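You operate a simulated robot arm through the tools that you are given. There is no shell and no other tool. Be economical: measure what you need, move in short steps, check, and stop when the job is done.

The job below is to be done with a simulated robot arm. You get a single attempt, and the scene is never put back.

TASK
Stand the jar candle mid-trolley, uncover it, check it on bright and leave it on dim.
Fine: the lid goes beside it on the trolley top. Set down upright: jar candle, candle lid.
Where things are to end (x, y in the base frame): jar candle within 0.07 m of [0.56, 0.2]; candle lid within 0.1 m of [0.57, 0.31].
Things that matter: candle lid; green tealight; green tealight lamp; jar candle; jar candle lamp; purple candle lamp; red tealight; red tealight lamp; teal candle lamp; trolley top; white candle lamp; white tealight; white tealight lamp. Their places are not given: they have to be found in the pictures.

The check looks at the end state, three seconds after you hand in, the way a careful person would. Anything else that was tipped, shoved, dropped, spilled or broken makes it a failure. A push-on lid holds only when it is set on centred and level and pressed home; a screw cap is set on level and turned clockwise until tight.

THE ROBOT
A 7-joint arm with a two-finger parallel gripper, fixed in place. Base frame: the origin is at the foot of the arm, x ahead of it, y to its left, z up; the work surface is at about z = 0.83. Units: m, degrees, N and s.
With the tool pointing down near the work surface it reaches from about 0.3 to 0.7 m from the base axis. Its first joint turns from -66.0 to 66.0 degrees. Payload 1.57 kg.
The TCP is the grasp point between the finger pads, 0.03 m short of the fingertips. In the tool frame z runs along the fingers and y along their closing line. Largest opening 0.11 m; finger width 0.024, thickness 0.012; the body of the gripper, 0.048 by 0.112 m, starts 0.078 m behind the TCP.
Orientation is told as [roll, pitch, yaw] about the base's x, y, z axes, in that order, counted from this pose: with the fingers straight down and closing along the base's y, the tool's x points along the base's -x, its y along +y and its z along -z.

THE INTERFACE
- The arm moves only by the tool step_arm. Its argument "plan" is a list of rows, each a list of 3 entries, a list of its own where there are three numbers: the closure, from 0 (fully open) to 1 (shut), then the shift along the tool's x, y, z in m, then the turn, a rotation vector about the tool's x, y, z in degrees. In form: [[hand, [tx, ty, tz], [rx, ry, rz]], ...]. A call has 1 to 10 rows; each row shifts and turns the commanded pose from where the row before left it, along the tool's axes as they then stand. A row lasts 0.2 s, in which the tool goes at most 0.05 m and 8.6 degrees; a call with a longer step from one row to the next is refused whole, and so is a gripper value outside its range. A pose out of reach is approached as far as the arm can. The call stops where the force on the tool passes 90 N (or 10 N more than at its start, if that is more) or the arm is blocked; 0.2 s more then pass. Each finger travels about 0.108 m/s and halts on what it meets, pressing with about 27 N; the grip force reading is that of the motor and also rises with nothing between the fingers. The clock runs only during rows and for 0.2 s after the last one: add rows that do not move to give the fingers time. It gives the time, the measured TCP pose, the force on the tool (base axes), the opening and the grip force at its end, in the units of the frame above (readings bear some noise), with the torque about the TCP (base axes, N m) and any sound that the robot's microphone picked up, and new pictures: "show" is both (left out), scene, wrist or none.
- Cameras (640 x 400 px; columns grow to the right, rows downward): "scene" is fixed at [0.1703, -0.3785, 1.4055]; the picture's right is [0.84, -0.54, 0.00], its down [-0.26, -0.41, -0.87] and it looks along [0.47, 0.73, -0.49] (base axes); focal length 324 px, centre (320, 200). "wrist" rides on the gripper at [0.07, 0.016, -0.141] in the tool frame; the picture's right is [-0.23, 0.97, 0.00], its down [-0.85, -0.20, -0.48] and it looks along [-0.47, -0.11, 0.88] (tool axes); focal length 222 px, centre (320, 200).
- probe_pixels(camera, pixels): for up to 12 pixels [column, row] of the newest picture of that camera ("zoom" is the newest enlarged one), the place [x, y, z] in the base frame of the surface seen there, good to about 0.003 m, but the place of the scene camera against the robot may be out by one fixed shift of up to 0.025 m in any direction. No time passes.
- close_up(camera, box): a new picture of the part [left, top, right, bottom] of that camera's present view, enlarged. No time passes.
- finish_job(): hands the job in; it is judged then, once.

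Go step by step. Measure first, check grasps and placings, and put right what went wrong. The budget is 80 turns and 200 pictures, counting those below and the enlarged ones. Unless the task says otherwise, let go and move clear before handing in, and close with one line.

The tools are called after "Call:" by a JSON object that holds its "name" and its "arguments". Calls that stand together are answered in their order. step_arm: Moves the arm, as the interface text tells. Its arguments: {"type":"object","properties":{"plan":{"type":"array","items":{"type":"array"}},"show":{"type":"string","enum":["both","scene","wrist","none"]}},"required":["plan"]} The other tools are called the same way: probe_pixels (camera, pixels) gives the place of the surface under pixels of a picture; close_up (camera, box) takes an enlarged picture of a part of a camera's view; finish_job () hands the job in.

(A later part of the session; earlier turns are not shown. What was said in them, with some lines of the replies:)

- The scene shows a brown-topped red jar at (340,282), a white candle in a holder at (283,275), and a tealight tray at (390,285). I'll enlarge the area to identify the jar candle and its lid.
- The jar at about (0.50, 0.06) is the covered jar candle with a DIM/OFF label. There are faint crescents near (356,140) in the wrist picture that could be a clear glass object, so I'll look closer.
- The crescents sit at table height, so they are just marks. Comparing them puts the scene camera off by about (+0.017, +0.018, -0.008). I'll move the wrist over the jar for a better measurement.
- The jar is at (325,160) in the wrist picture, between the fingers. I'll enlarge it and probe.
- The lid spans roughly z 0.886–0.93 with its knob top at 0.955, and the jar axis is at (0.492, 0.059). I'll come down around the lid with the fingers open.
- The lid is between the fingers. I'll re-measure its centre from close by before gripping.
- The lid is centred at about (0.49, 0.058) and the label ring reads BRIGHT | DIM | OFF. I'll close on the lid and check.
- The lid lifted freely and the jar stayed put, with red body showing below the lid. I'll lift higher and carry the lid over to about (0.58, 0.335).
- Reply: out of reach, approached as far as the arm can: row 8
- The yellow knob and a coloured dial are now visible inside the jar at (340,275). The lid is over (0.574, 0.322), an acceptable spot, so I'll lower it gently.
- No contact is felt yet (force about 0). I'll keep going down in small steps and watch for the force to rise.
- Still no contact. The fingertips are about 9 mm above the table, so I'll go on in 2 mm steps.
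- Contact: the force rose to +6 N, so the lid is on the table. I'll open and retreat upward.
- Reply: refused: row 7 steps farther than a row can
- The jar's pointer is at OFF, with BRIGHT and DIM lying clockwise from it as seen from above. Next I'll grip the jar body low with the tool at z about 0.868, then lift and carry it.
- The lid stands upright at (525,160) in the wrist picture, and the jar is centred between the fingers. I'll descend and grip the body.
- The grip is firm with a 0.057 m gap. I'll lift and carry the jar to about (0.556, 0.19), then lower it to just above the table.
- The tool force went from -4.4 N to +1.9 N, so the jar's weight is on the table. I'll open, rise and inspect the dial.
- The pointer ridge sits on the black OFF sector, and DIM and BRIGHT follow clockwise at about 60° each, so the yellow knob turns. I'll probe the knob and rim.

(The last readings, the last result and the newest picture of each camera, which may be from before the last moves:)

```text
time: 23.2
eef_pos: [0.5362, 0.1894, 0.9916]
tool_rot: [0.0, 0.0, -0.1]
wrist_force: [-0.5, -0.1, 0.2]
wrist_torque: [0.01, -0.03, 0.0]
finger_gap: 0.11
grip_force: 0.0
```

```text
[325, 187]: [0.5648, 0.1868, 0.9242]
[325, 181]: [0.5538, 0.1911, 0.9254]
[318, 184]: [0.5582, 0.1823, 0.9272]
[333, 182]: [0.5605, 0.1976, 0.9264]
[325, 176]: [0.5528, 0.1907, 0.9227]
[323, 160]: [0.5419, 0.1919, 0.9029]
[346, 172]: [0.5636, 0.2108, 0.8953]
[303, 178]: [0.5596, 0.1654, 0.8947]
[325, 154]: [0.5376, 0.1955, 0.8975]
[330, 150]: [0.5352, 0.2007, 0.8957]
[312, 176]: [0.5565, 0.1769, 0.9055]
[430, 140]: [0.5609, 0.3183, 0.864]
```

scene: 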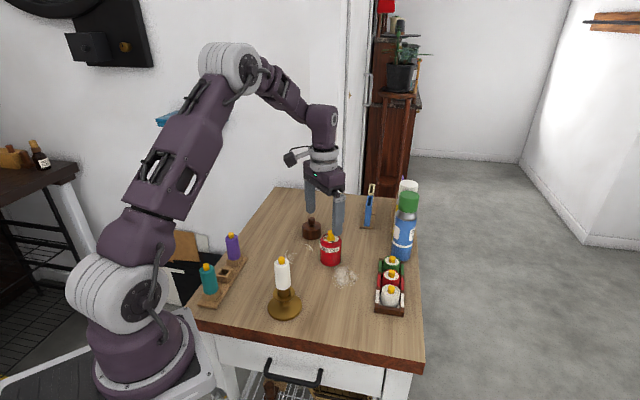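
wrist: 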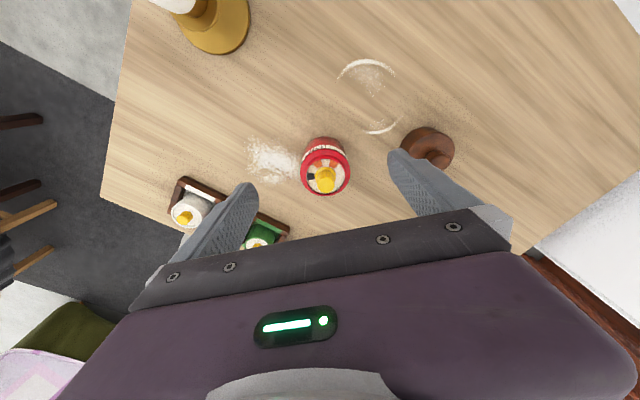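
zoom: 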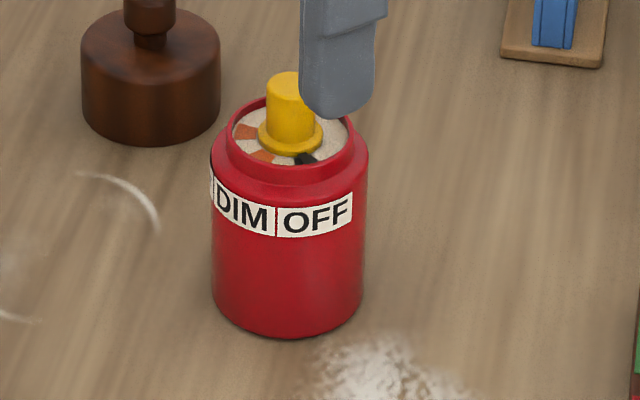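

The knob axis is at about (0.559, 0.190), its top at 0.926 and the rim at about 0.90. I'll centre over it, pre-rotate -60°, then descend with the fingers part closed so the tips stay above the rim.

Call:
{"name": "step_arm", "arguments": {"plan": [[0.4, [-0.0225, 0, 0], [0, 0, 0]], [0.5, [0, 0, 0], [0, 0, -8.5]], [0.5, [0, 0, 0], [0, 0, -8.5]], [0.5, [0, 0, 0], [0, 0, -8.5]], [0.5, [0, 0, 0], [0, 0, -8.5]], [0.5, [0, 0, 0], [0, 0, -8.5]], [0.5, [0, 0, 0], [0, 0, -8.5]], [0.5, [0, 0, 0], [0, 0, -8.5]], [0.5, [0, 0, 0.025], [0, 0, 0]], [0.5, [0, 0, 0], [0, 0, 0]]]}}

Call:
{"name": "close_up", "arguments": {"camera": "wrist", "box": [250, 110, 390, 230]}}

Call:
{"name": "close_up", "arguments": {"camera": "scene", "box": [300, 190, 380, 275]}}

```text
time: 25.4
eef_pos: [0.5592, 0.1896, 0.9671]
tool_rot: [-0.1, 0.1, 59.5]
wrist_force: [-0.3, -0.1, 0.8]
wrist_torque: [-0.03, 0.0, -0.01]
finger_gap: 0.0551
grip_force: 0.0
```

scene: 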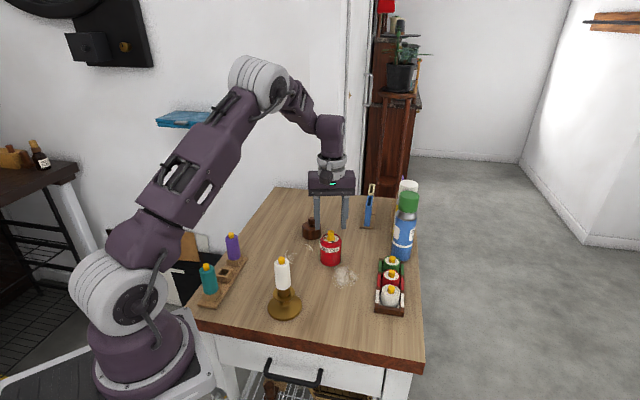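
wrist: 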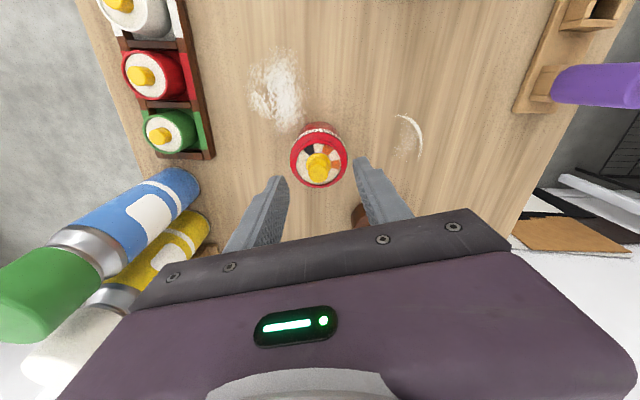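

```text
3.33 times, centred on (320, 170) of wrist
```

zoom: 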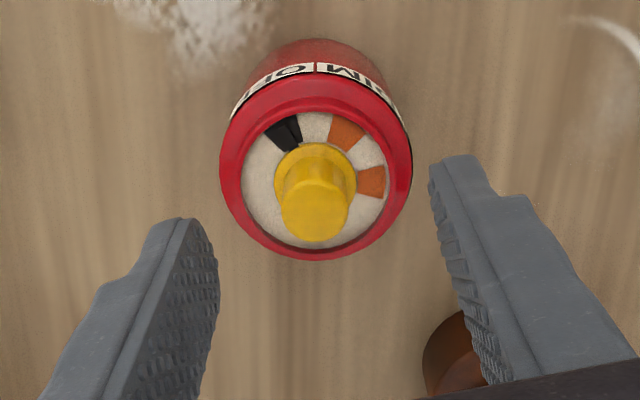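

```text
4.71 times, centred on (340, 232) of scene
```

zoom: 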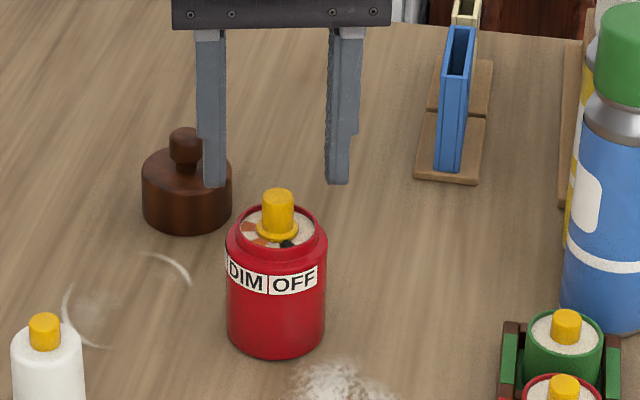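

Call:
{"name": "probe_pixels", "arguments": {"camera": "zoom", "pixels": [[315, 218], [295, 215], [336, 215], [315, 238], [315, 195], [322, 105], [315, 255]]}}

Call:
{"name": "probe_pixels", "arguments": {"camera": "wrist", "pixels": [[317, 172], [312, 168], [324, 168], [318, 162]]}}

```text
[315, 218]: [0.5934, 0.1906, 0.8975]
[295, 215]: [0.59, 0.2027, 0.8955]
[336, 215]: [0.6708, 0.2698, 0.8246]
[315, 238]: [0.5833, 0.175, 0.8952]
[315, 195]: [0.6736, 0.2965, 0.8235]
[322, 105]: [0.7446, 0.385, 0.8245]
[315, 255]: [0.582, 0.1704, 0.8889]
```

```text
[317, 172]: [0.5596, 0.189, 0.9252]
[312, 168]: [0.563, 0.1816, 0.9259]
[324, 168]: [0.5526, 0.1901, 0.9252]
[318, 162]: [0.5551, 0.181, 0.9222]
```

The knob centre is about (0.559, 0.189), directly under the tool. I'll descend and grip it.

Call:
{"name": "step_arm", "arguments": {"plan": [[0.5, [0, 0, 0.014], [0, 0, 0]], [0.5, [0, 0, 0.013], [0, 0, 0]], [0.7, [0, 0, 0], [0, 0, 0]], [0.9, [0, 0, 0], [0, 0, 0]], [1, [0, 0, 0], [0, 0, 0]], [1, [0, 0, 0], [0, 0, 0]]]}}

Call:
{"name": "close_up", "arguments": {"camera": "wrist", "box": [250, 110, 390, 230]}}

Call:
{"name": "close_up", "arguments": {"camera": "scene", "box": [300, 190, 380, 275]}}

```text
time: 26.8
eef_pos: [0.5592, 0.19, 0.9396]
tool_rot: [0.1, 0.0, 59.5]
wrist_force: [0.7, -1.8, 0.1]
wrist_torque: [-0.01, -0.13, 0.0]
finger_gap: 0.0169
grip_force: 27.1
```

scene: 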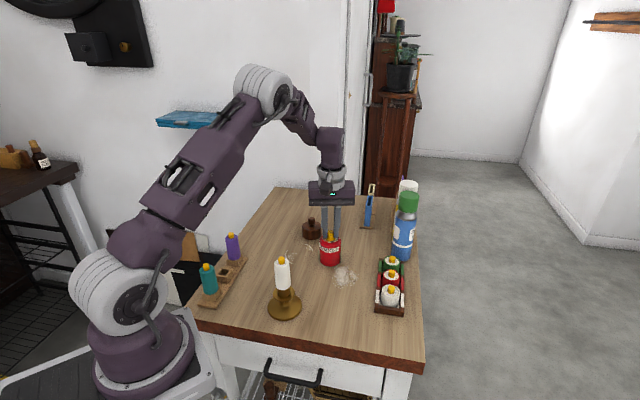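
wrist: 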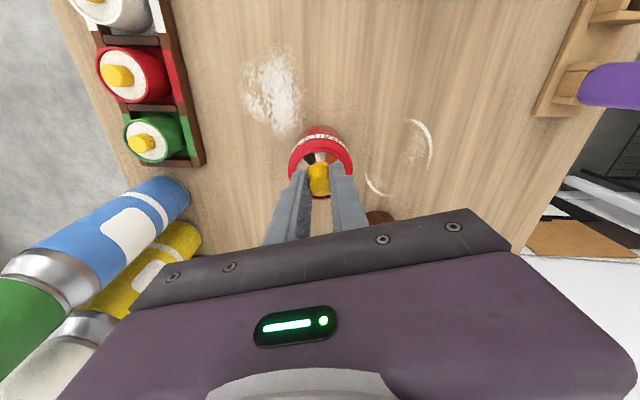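

```text
3.33 times, centred on (320, 170) of wrist
```

zoom: 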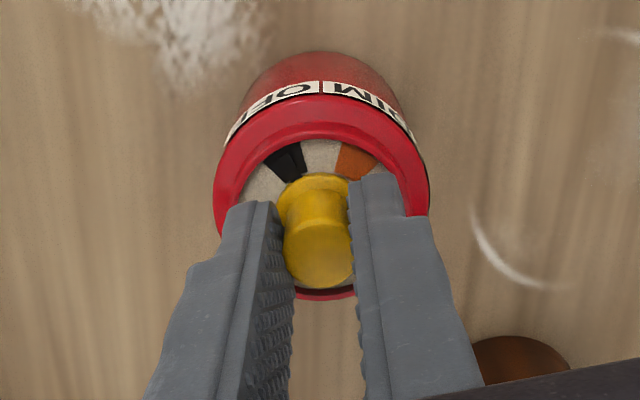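

```text
4.71 times, centred on (340, 232) of scene
```

zoom: 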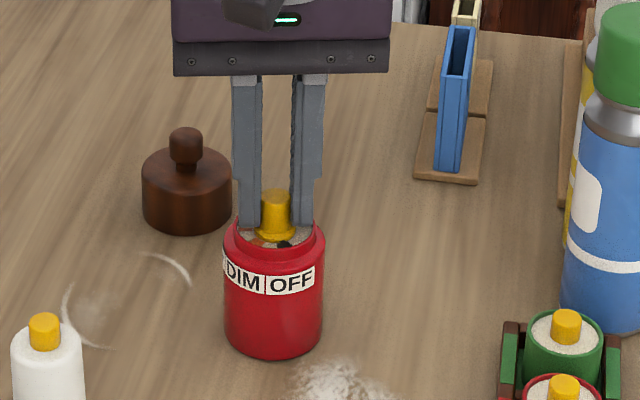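

The knob is gripped with a 0.017 m gap. I'll turn 25° clockwise as a test and look.

Call:
{"name": "step_arm", "arguments": {"plan": [[1, [0, 0, 0], [0, 0, 8.5]], [1, [0, 0, 0], [0, 0, 8.5]], [1, [0, 0, 0], [0, 0, 8.5]], [1, [0, 0, 0], [0, 0, 0]]]}}

Call:
{"name": "close_up", "arguments": {"camera": "wrist", "box": [250, 110, 390, 230]}}

Call:
{"name": "close_up", "arguments": {"camera": "scene", "box": [300, 200, 360, 275]}}

```text
time: 27.8
eef_pos: [0.5576, 0.1897, 0.9389]
tool_rot: [0.0, 0.0, 33.9]
wrist_force: [0.9, 1.3, 0.5]
wrist_torque: [0.03, -0.03, -0.01]
finger_gap: 0.0169
grip_force: 27.6
```

scene: 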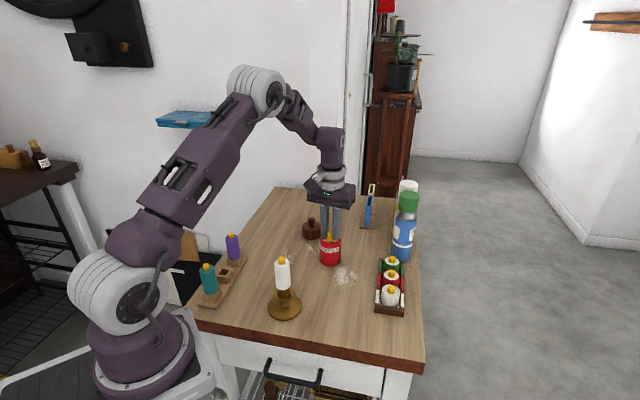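
wrist: 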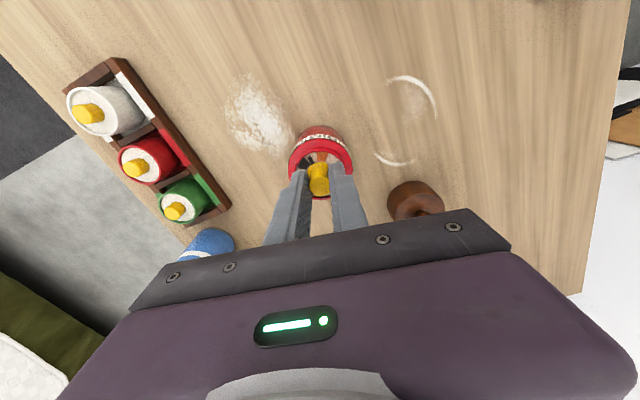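

```text
3.33 times, centred on (320, 170) of wrist
```

zoom: 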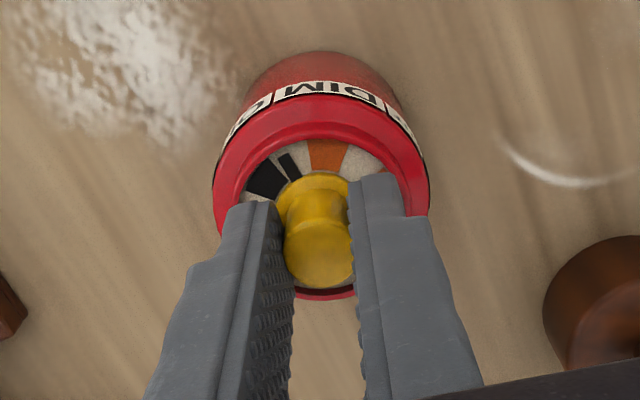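

```text
5.33 times, centred on (330, 238) of scene
```

zoom: 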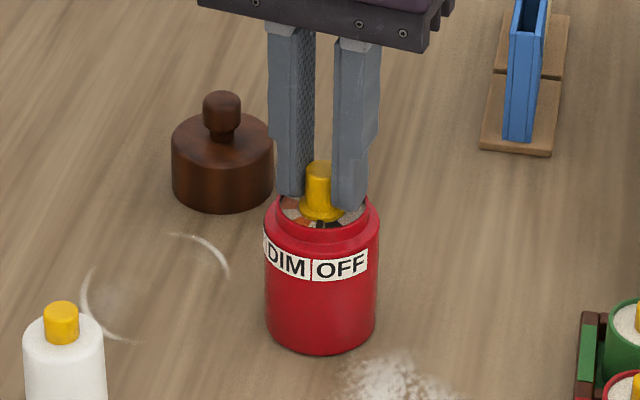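

It works: the pointer bar moved off the black sector and the jar stayed still. I'll turn 34° more to see DIM.

Call:
{"name": "step_arm", "arguments": {"plan": [[1, [0, 0, 0], [0, 0, 8.5]], [1, [0, 0, 0], [0, 0, 8.5]], [1, [0, 0, 0], [0, 0, 8.5]], [1, [0, 0, 0], [0, 0, 7]], [1, [0, 0, 0], [0, 0, 0]]]}}

Call:
{"name": "close_up", "arguments": {"camera": "wrist", "box": [250, 110, 390, 230]}}

Call:
{"name": "close_up", "arguments": {"camera": "scene", "box": [300, 200, 360, 275]}}

```text
time: 29.0
eef_pos: [0.5591, 0.1901, 0.9394]
tool_rot: [0.0, 0.0, 1.4]
wrist_force: [-0.2, -0.4, 1.0]
wrist_torque: [0.01, 0.02, 0.0]
finger_gap: 0.0169
grip_force: 26.9
```

scene: 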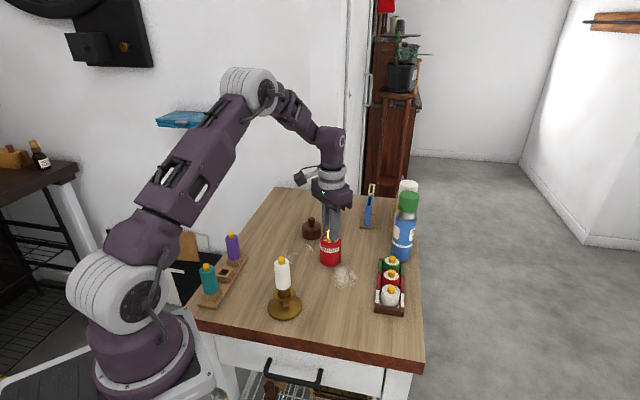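
wrist: 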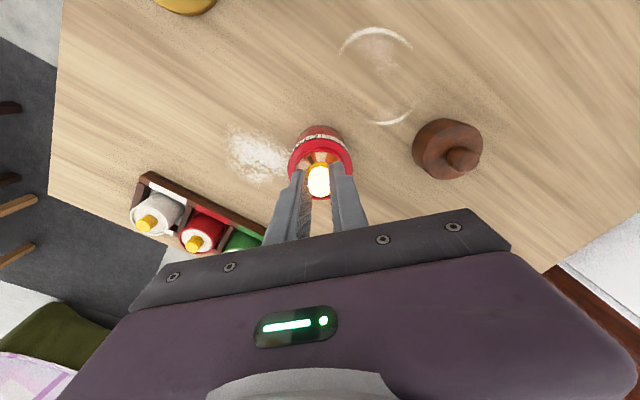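

```text
3.33 times, centred on (320, 170) of wrist
```

zoom: 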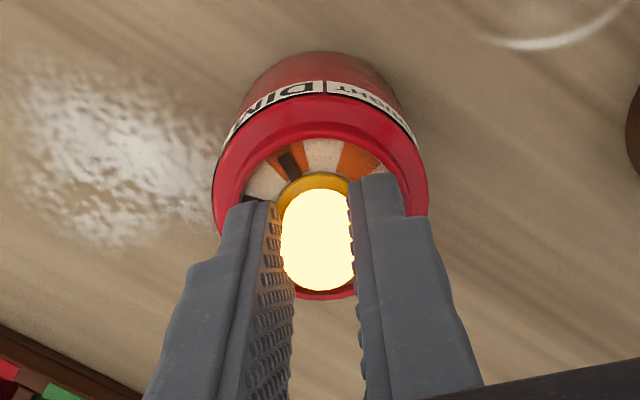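

```text
5.33 times, centred on (330, 238) of scene
```

zoom: 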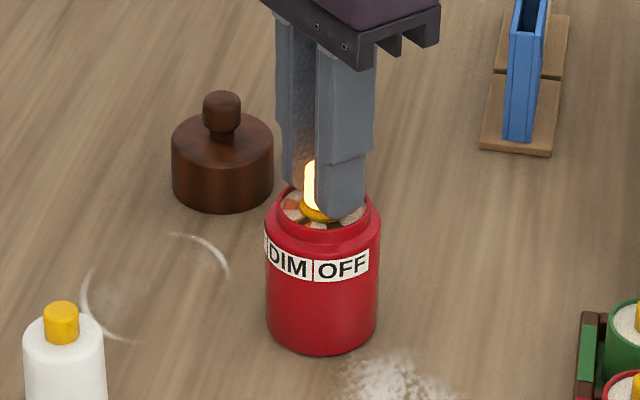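

The lamp lit, with the pointer on the first orange sector (DIM, tool yaw 1.4°). I'll turn about 59° further to BRIGHT.

Call:
{"name": "step_arm", "arguments": {"plan": [[1, [0, 0, 0], [0, 0, 8.5]], [1, [0, 0, 0], [0, 0, 8.5]], [1, [0, 0, 0], [0, 0, 8.5]], [1, [0, 0, 0], [0, 0, 8.5]], [1, [0, 0, 0], [0, 0, 8.5]], [1, [0, 0, 0], [0, 0, 8.5]], [1, [0, 0, 0], [0, 0, 6]], [1, [0, 0, 0], [0, 0, 0]]]}}

Call:
{"name": "close_up", "arguments": {"camera": "wrist", "box": [250, 110, 390, 230]}}

Call:
{"name": "close_up", "arguments": {"camera": "scene", "box": [300, 200, 360, 275]}}

```text
time: 30.8
eef_pos: [0.5586, 0.1892, 0.9384]
tool_rot: [0.0, 0.0, -55.6]
wrist_force: [0.4, 1.2, 0.7]
wrist_torque: [0.04, -0.1, -0.02]
finger_gap: 0.0171
grip_force: 27.0
```

scene: 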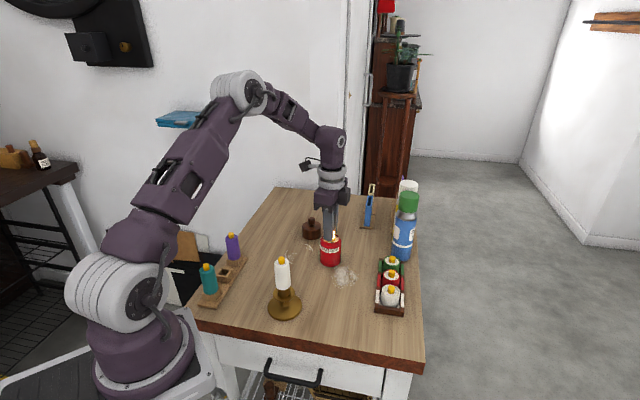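
wrist: 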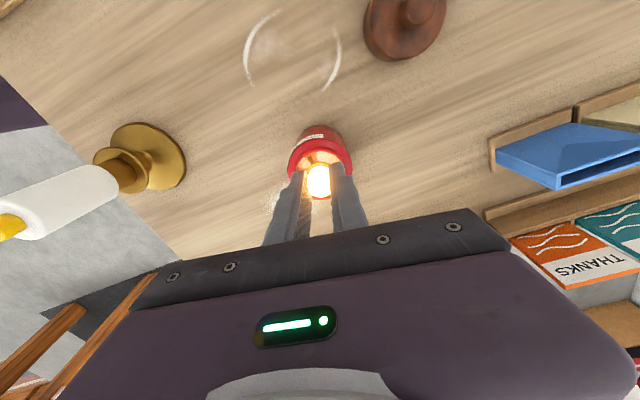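

```text
3.33 times, centred on (320, 170) of wrist
```

zoom: 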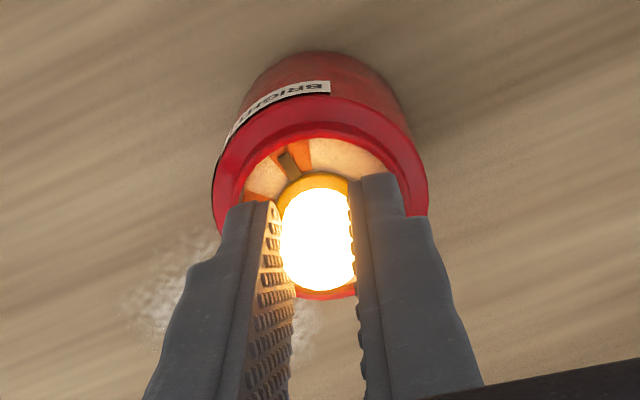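

```text
5.33 times, centred on (330, 238) of scene
```

zoom: 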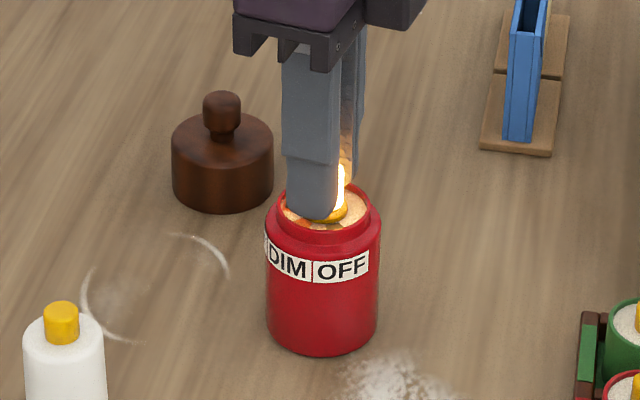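

The lamp is now clearly brighter, with the pointer on the BRIGHT sector. I'll dwell briefly, then turn back 57° to DIM.

Call:
{"name": "step_arm", "arguments": {"plan": [[1, [0, 0, 0], [0, 0, 0]], [1, [0, 0, 0], [0, 0, 0]], [1, [0, 0, 0], [0, 0, -8.5]], [1, [0, 0, 0], [0, 0, -8.5]], [1, [0, 0, 0], [0, 0, -8.5]], [1, [0, 0, 0], [0, 0, -8.5]], [1, [0, 0, 0], [0, 0, -8.5]], [1, [0, 0, 0], [0, 0, -8.5]], [1, [0, 0, 0], [0, 0, -6.5]], [1, [0, 0, 0], [0, 0, 0]]]}}

Call:
{"name": "close_up", "arguments": {"camera": "wrist", "box": [250, 110, 390, 230]}}

```text
time: 33.0
eef_pos: [0.5593, 0.1901, 0.9406]
tool_rot: [0.0, 0.0, 2.1]
wrist_force: [-3.3, -0.6, 3.0]
wrist_torque: [-0.15, 0.09, 0.03]
finger_gap: 0.0169
grip_force: 27.1
```

scene: 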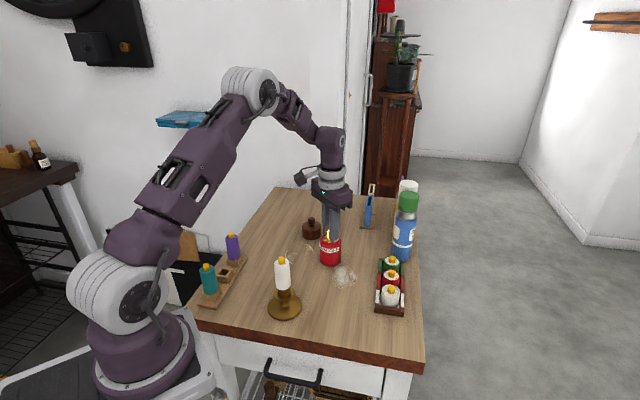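
wrist: 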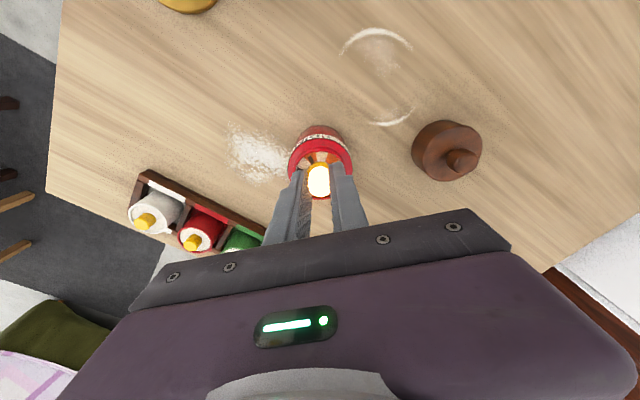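

```text
3.33 times, centred on (320, 170) of wrist
```

zoom: 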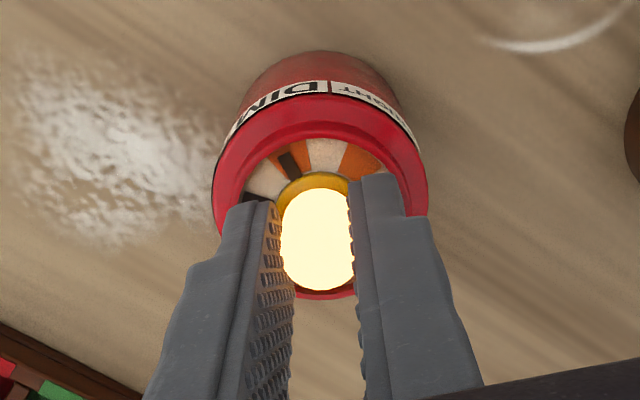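

The pointer is back on DIM and the glow is dimmer. I'll release, rise clear and check the result.

Call:
{"name": "step_arm", "arguments": {"plan": [[0.9, [0, 0, 0], [0, 0, 0]], [0.6, [0, 0, 0], [0, 0, 0]], [0.4, [0, 0, 0], [0, 0, 0]], [0.4, [0, 0, -0.03], [0, 0, 0]], [0.4, [0, 0, -0.04], [0, 0, 0]], [0.2, [0.03, 0, -0.03], [0, 0, 0]], [0, [0.04, 0, 0], [0, 0, 0]], [0, [0, 0, 0], [0, 0, 0]]]}}

Call:
{"name": "close_up", "arguments": {"camera": "wrist", "box": [260, 110, 380, 220]}}

Call:
{"name": "close_up", "arguments": {"camera": "scene", "box": [290, 200, 420, 320]}}

Call:
{"name": "probe_pixels", "arguments": {"camera": "scene", "pixels": [[311, 232], [330, 255]]}}

```text
time: 34.8
eef_pos: [0.4885, 0.1866, 1.0403]
tool_rot: [0.1, -0.1, 1.9]
wrist_force: [0.0, 0.1, 0.1]
wrist_torque: [0.01, -0.01, 0.0]
finger_gap: 0.1097
grip_force: 0.0
```

scene: 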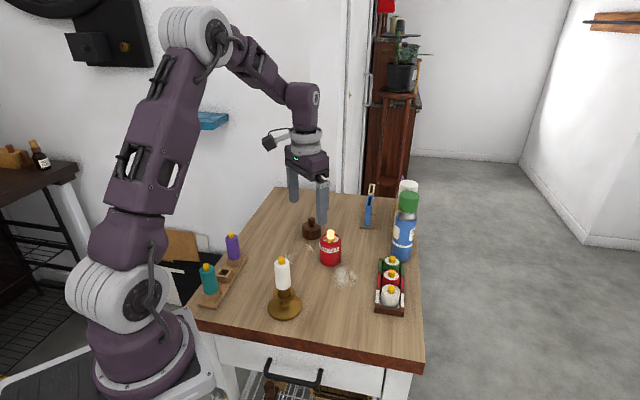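
wrist: 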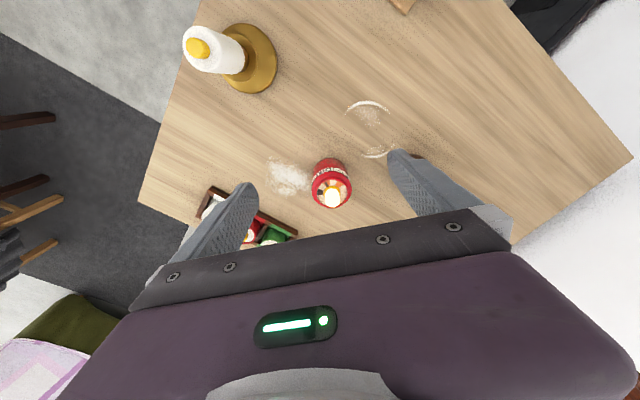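

```text
3.64 times, centred on (320, 165) of wrist
```

zoom: 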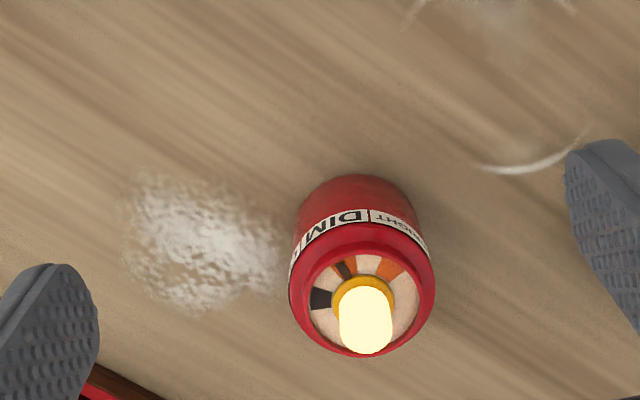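

```text
3.33 times, centred on (355, 260) of scene
```

zoom: 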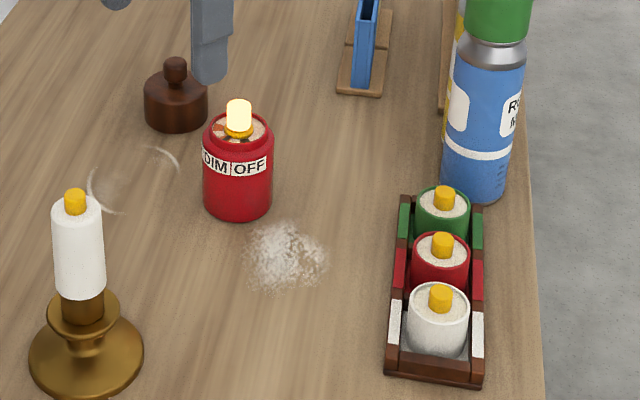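

```text
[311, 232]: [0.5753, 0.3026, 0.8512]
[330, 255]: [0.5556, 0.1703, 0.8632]
```

The pointer sits on DIM and the lamp is lit. The jar stands at about (0.558, 0.19), the lid stands upright at about (0.575, 0.32), and everything else is undisturbed with the arm clear, so I'm handing in.

Call:
{"name": "finish_job", "arguments": {}}

```text
The job is handed in.
```

The jar candle stands uncovered mid-trolley at about (0.56, 0.19), checked on bright and left on dim, with its lid upright beside it at about (0.575, 0.32).
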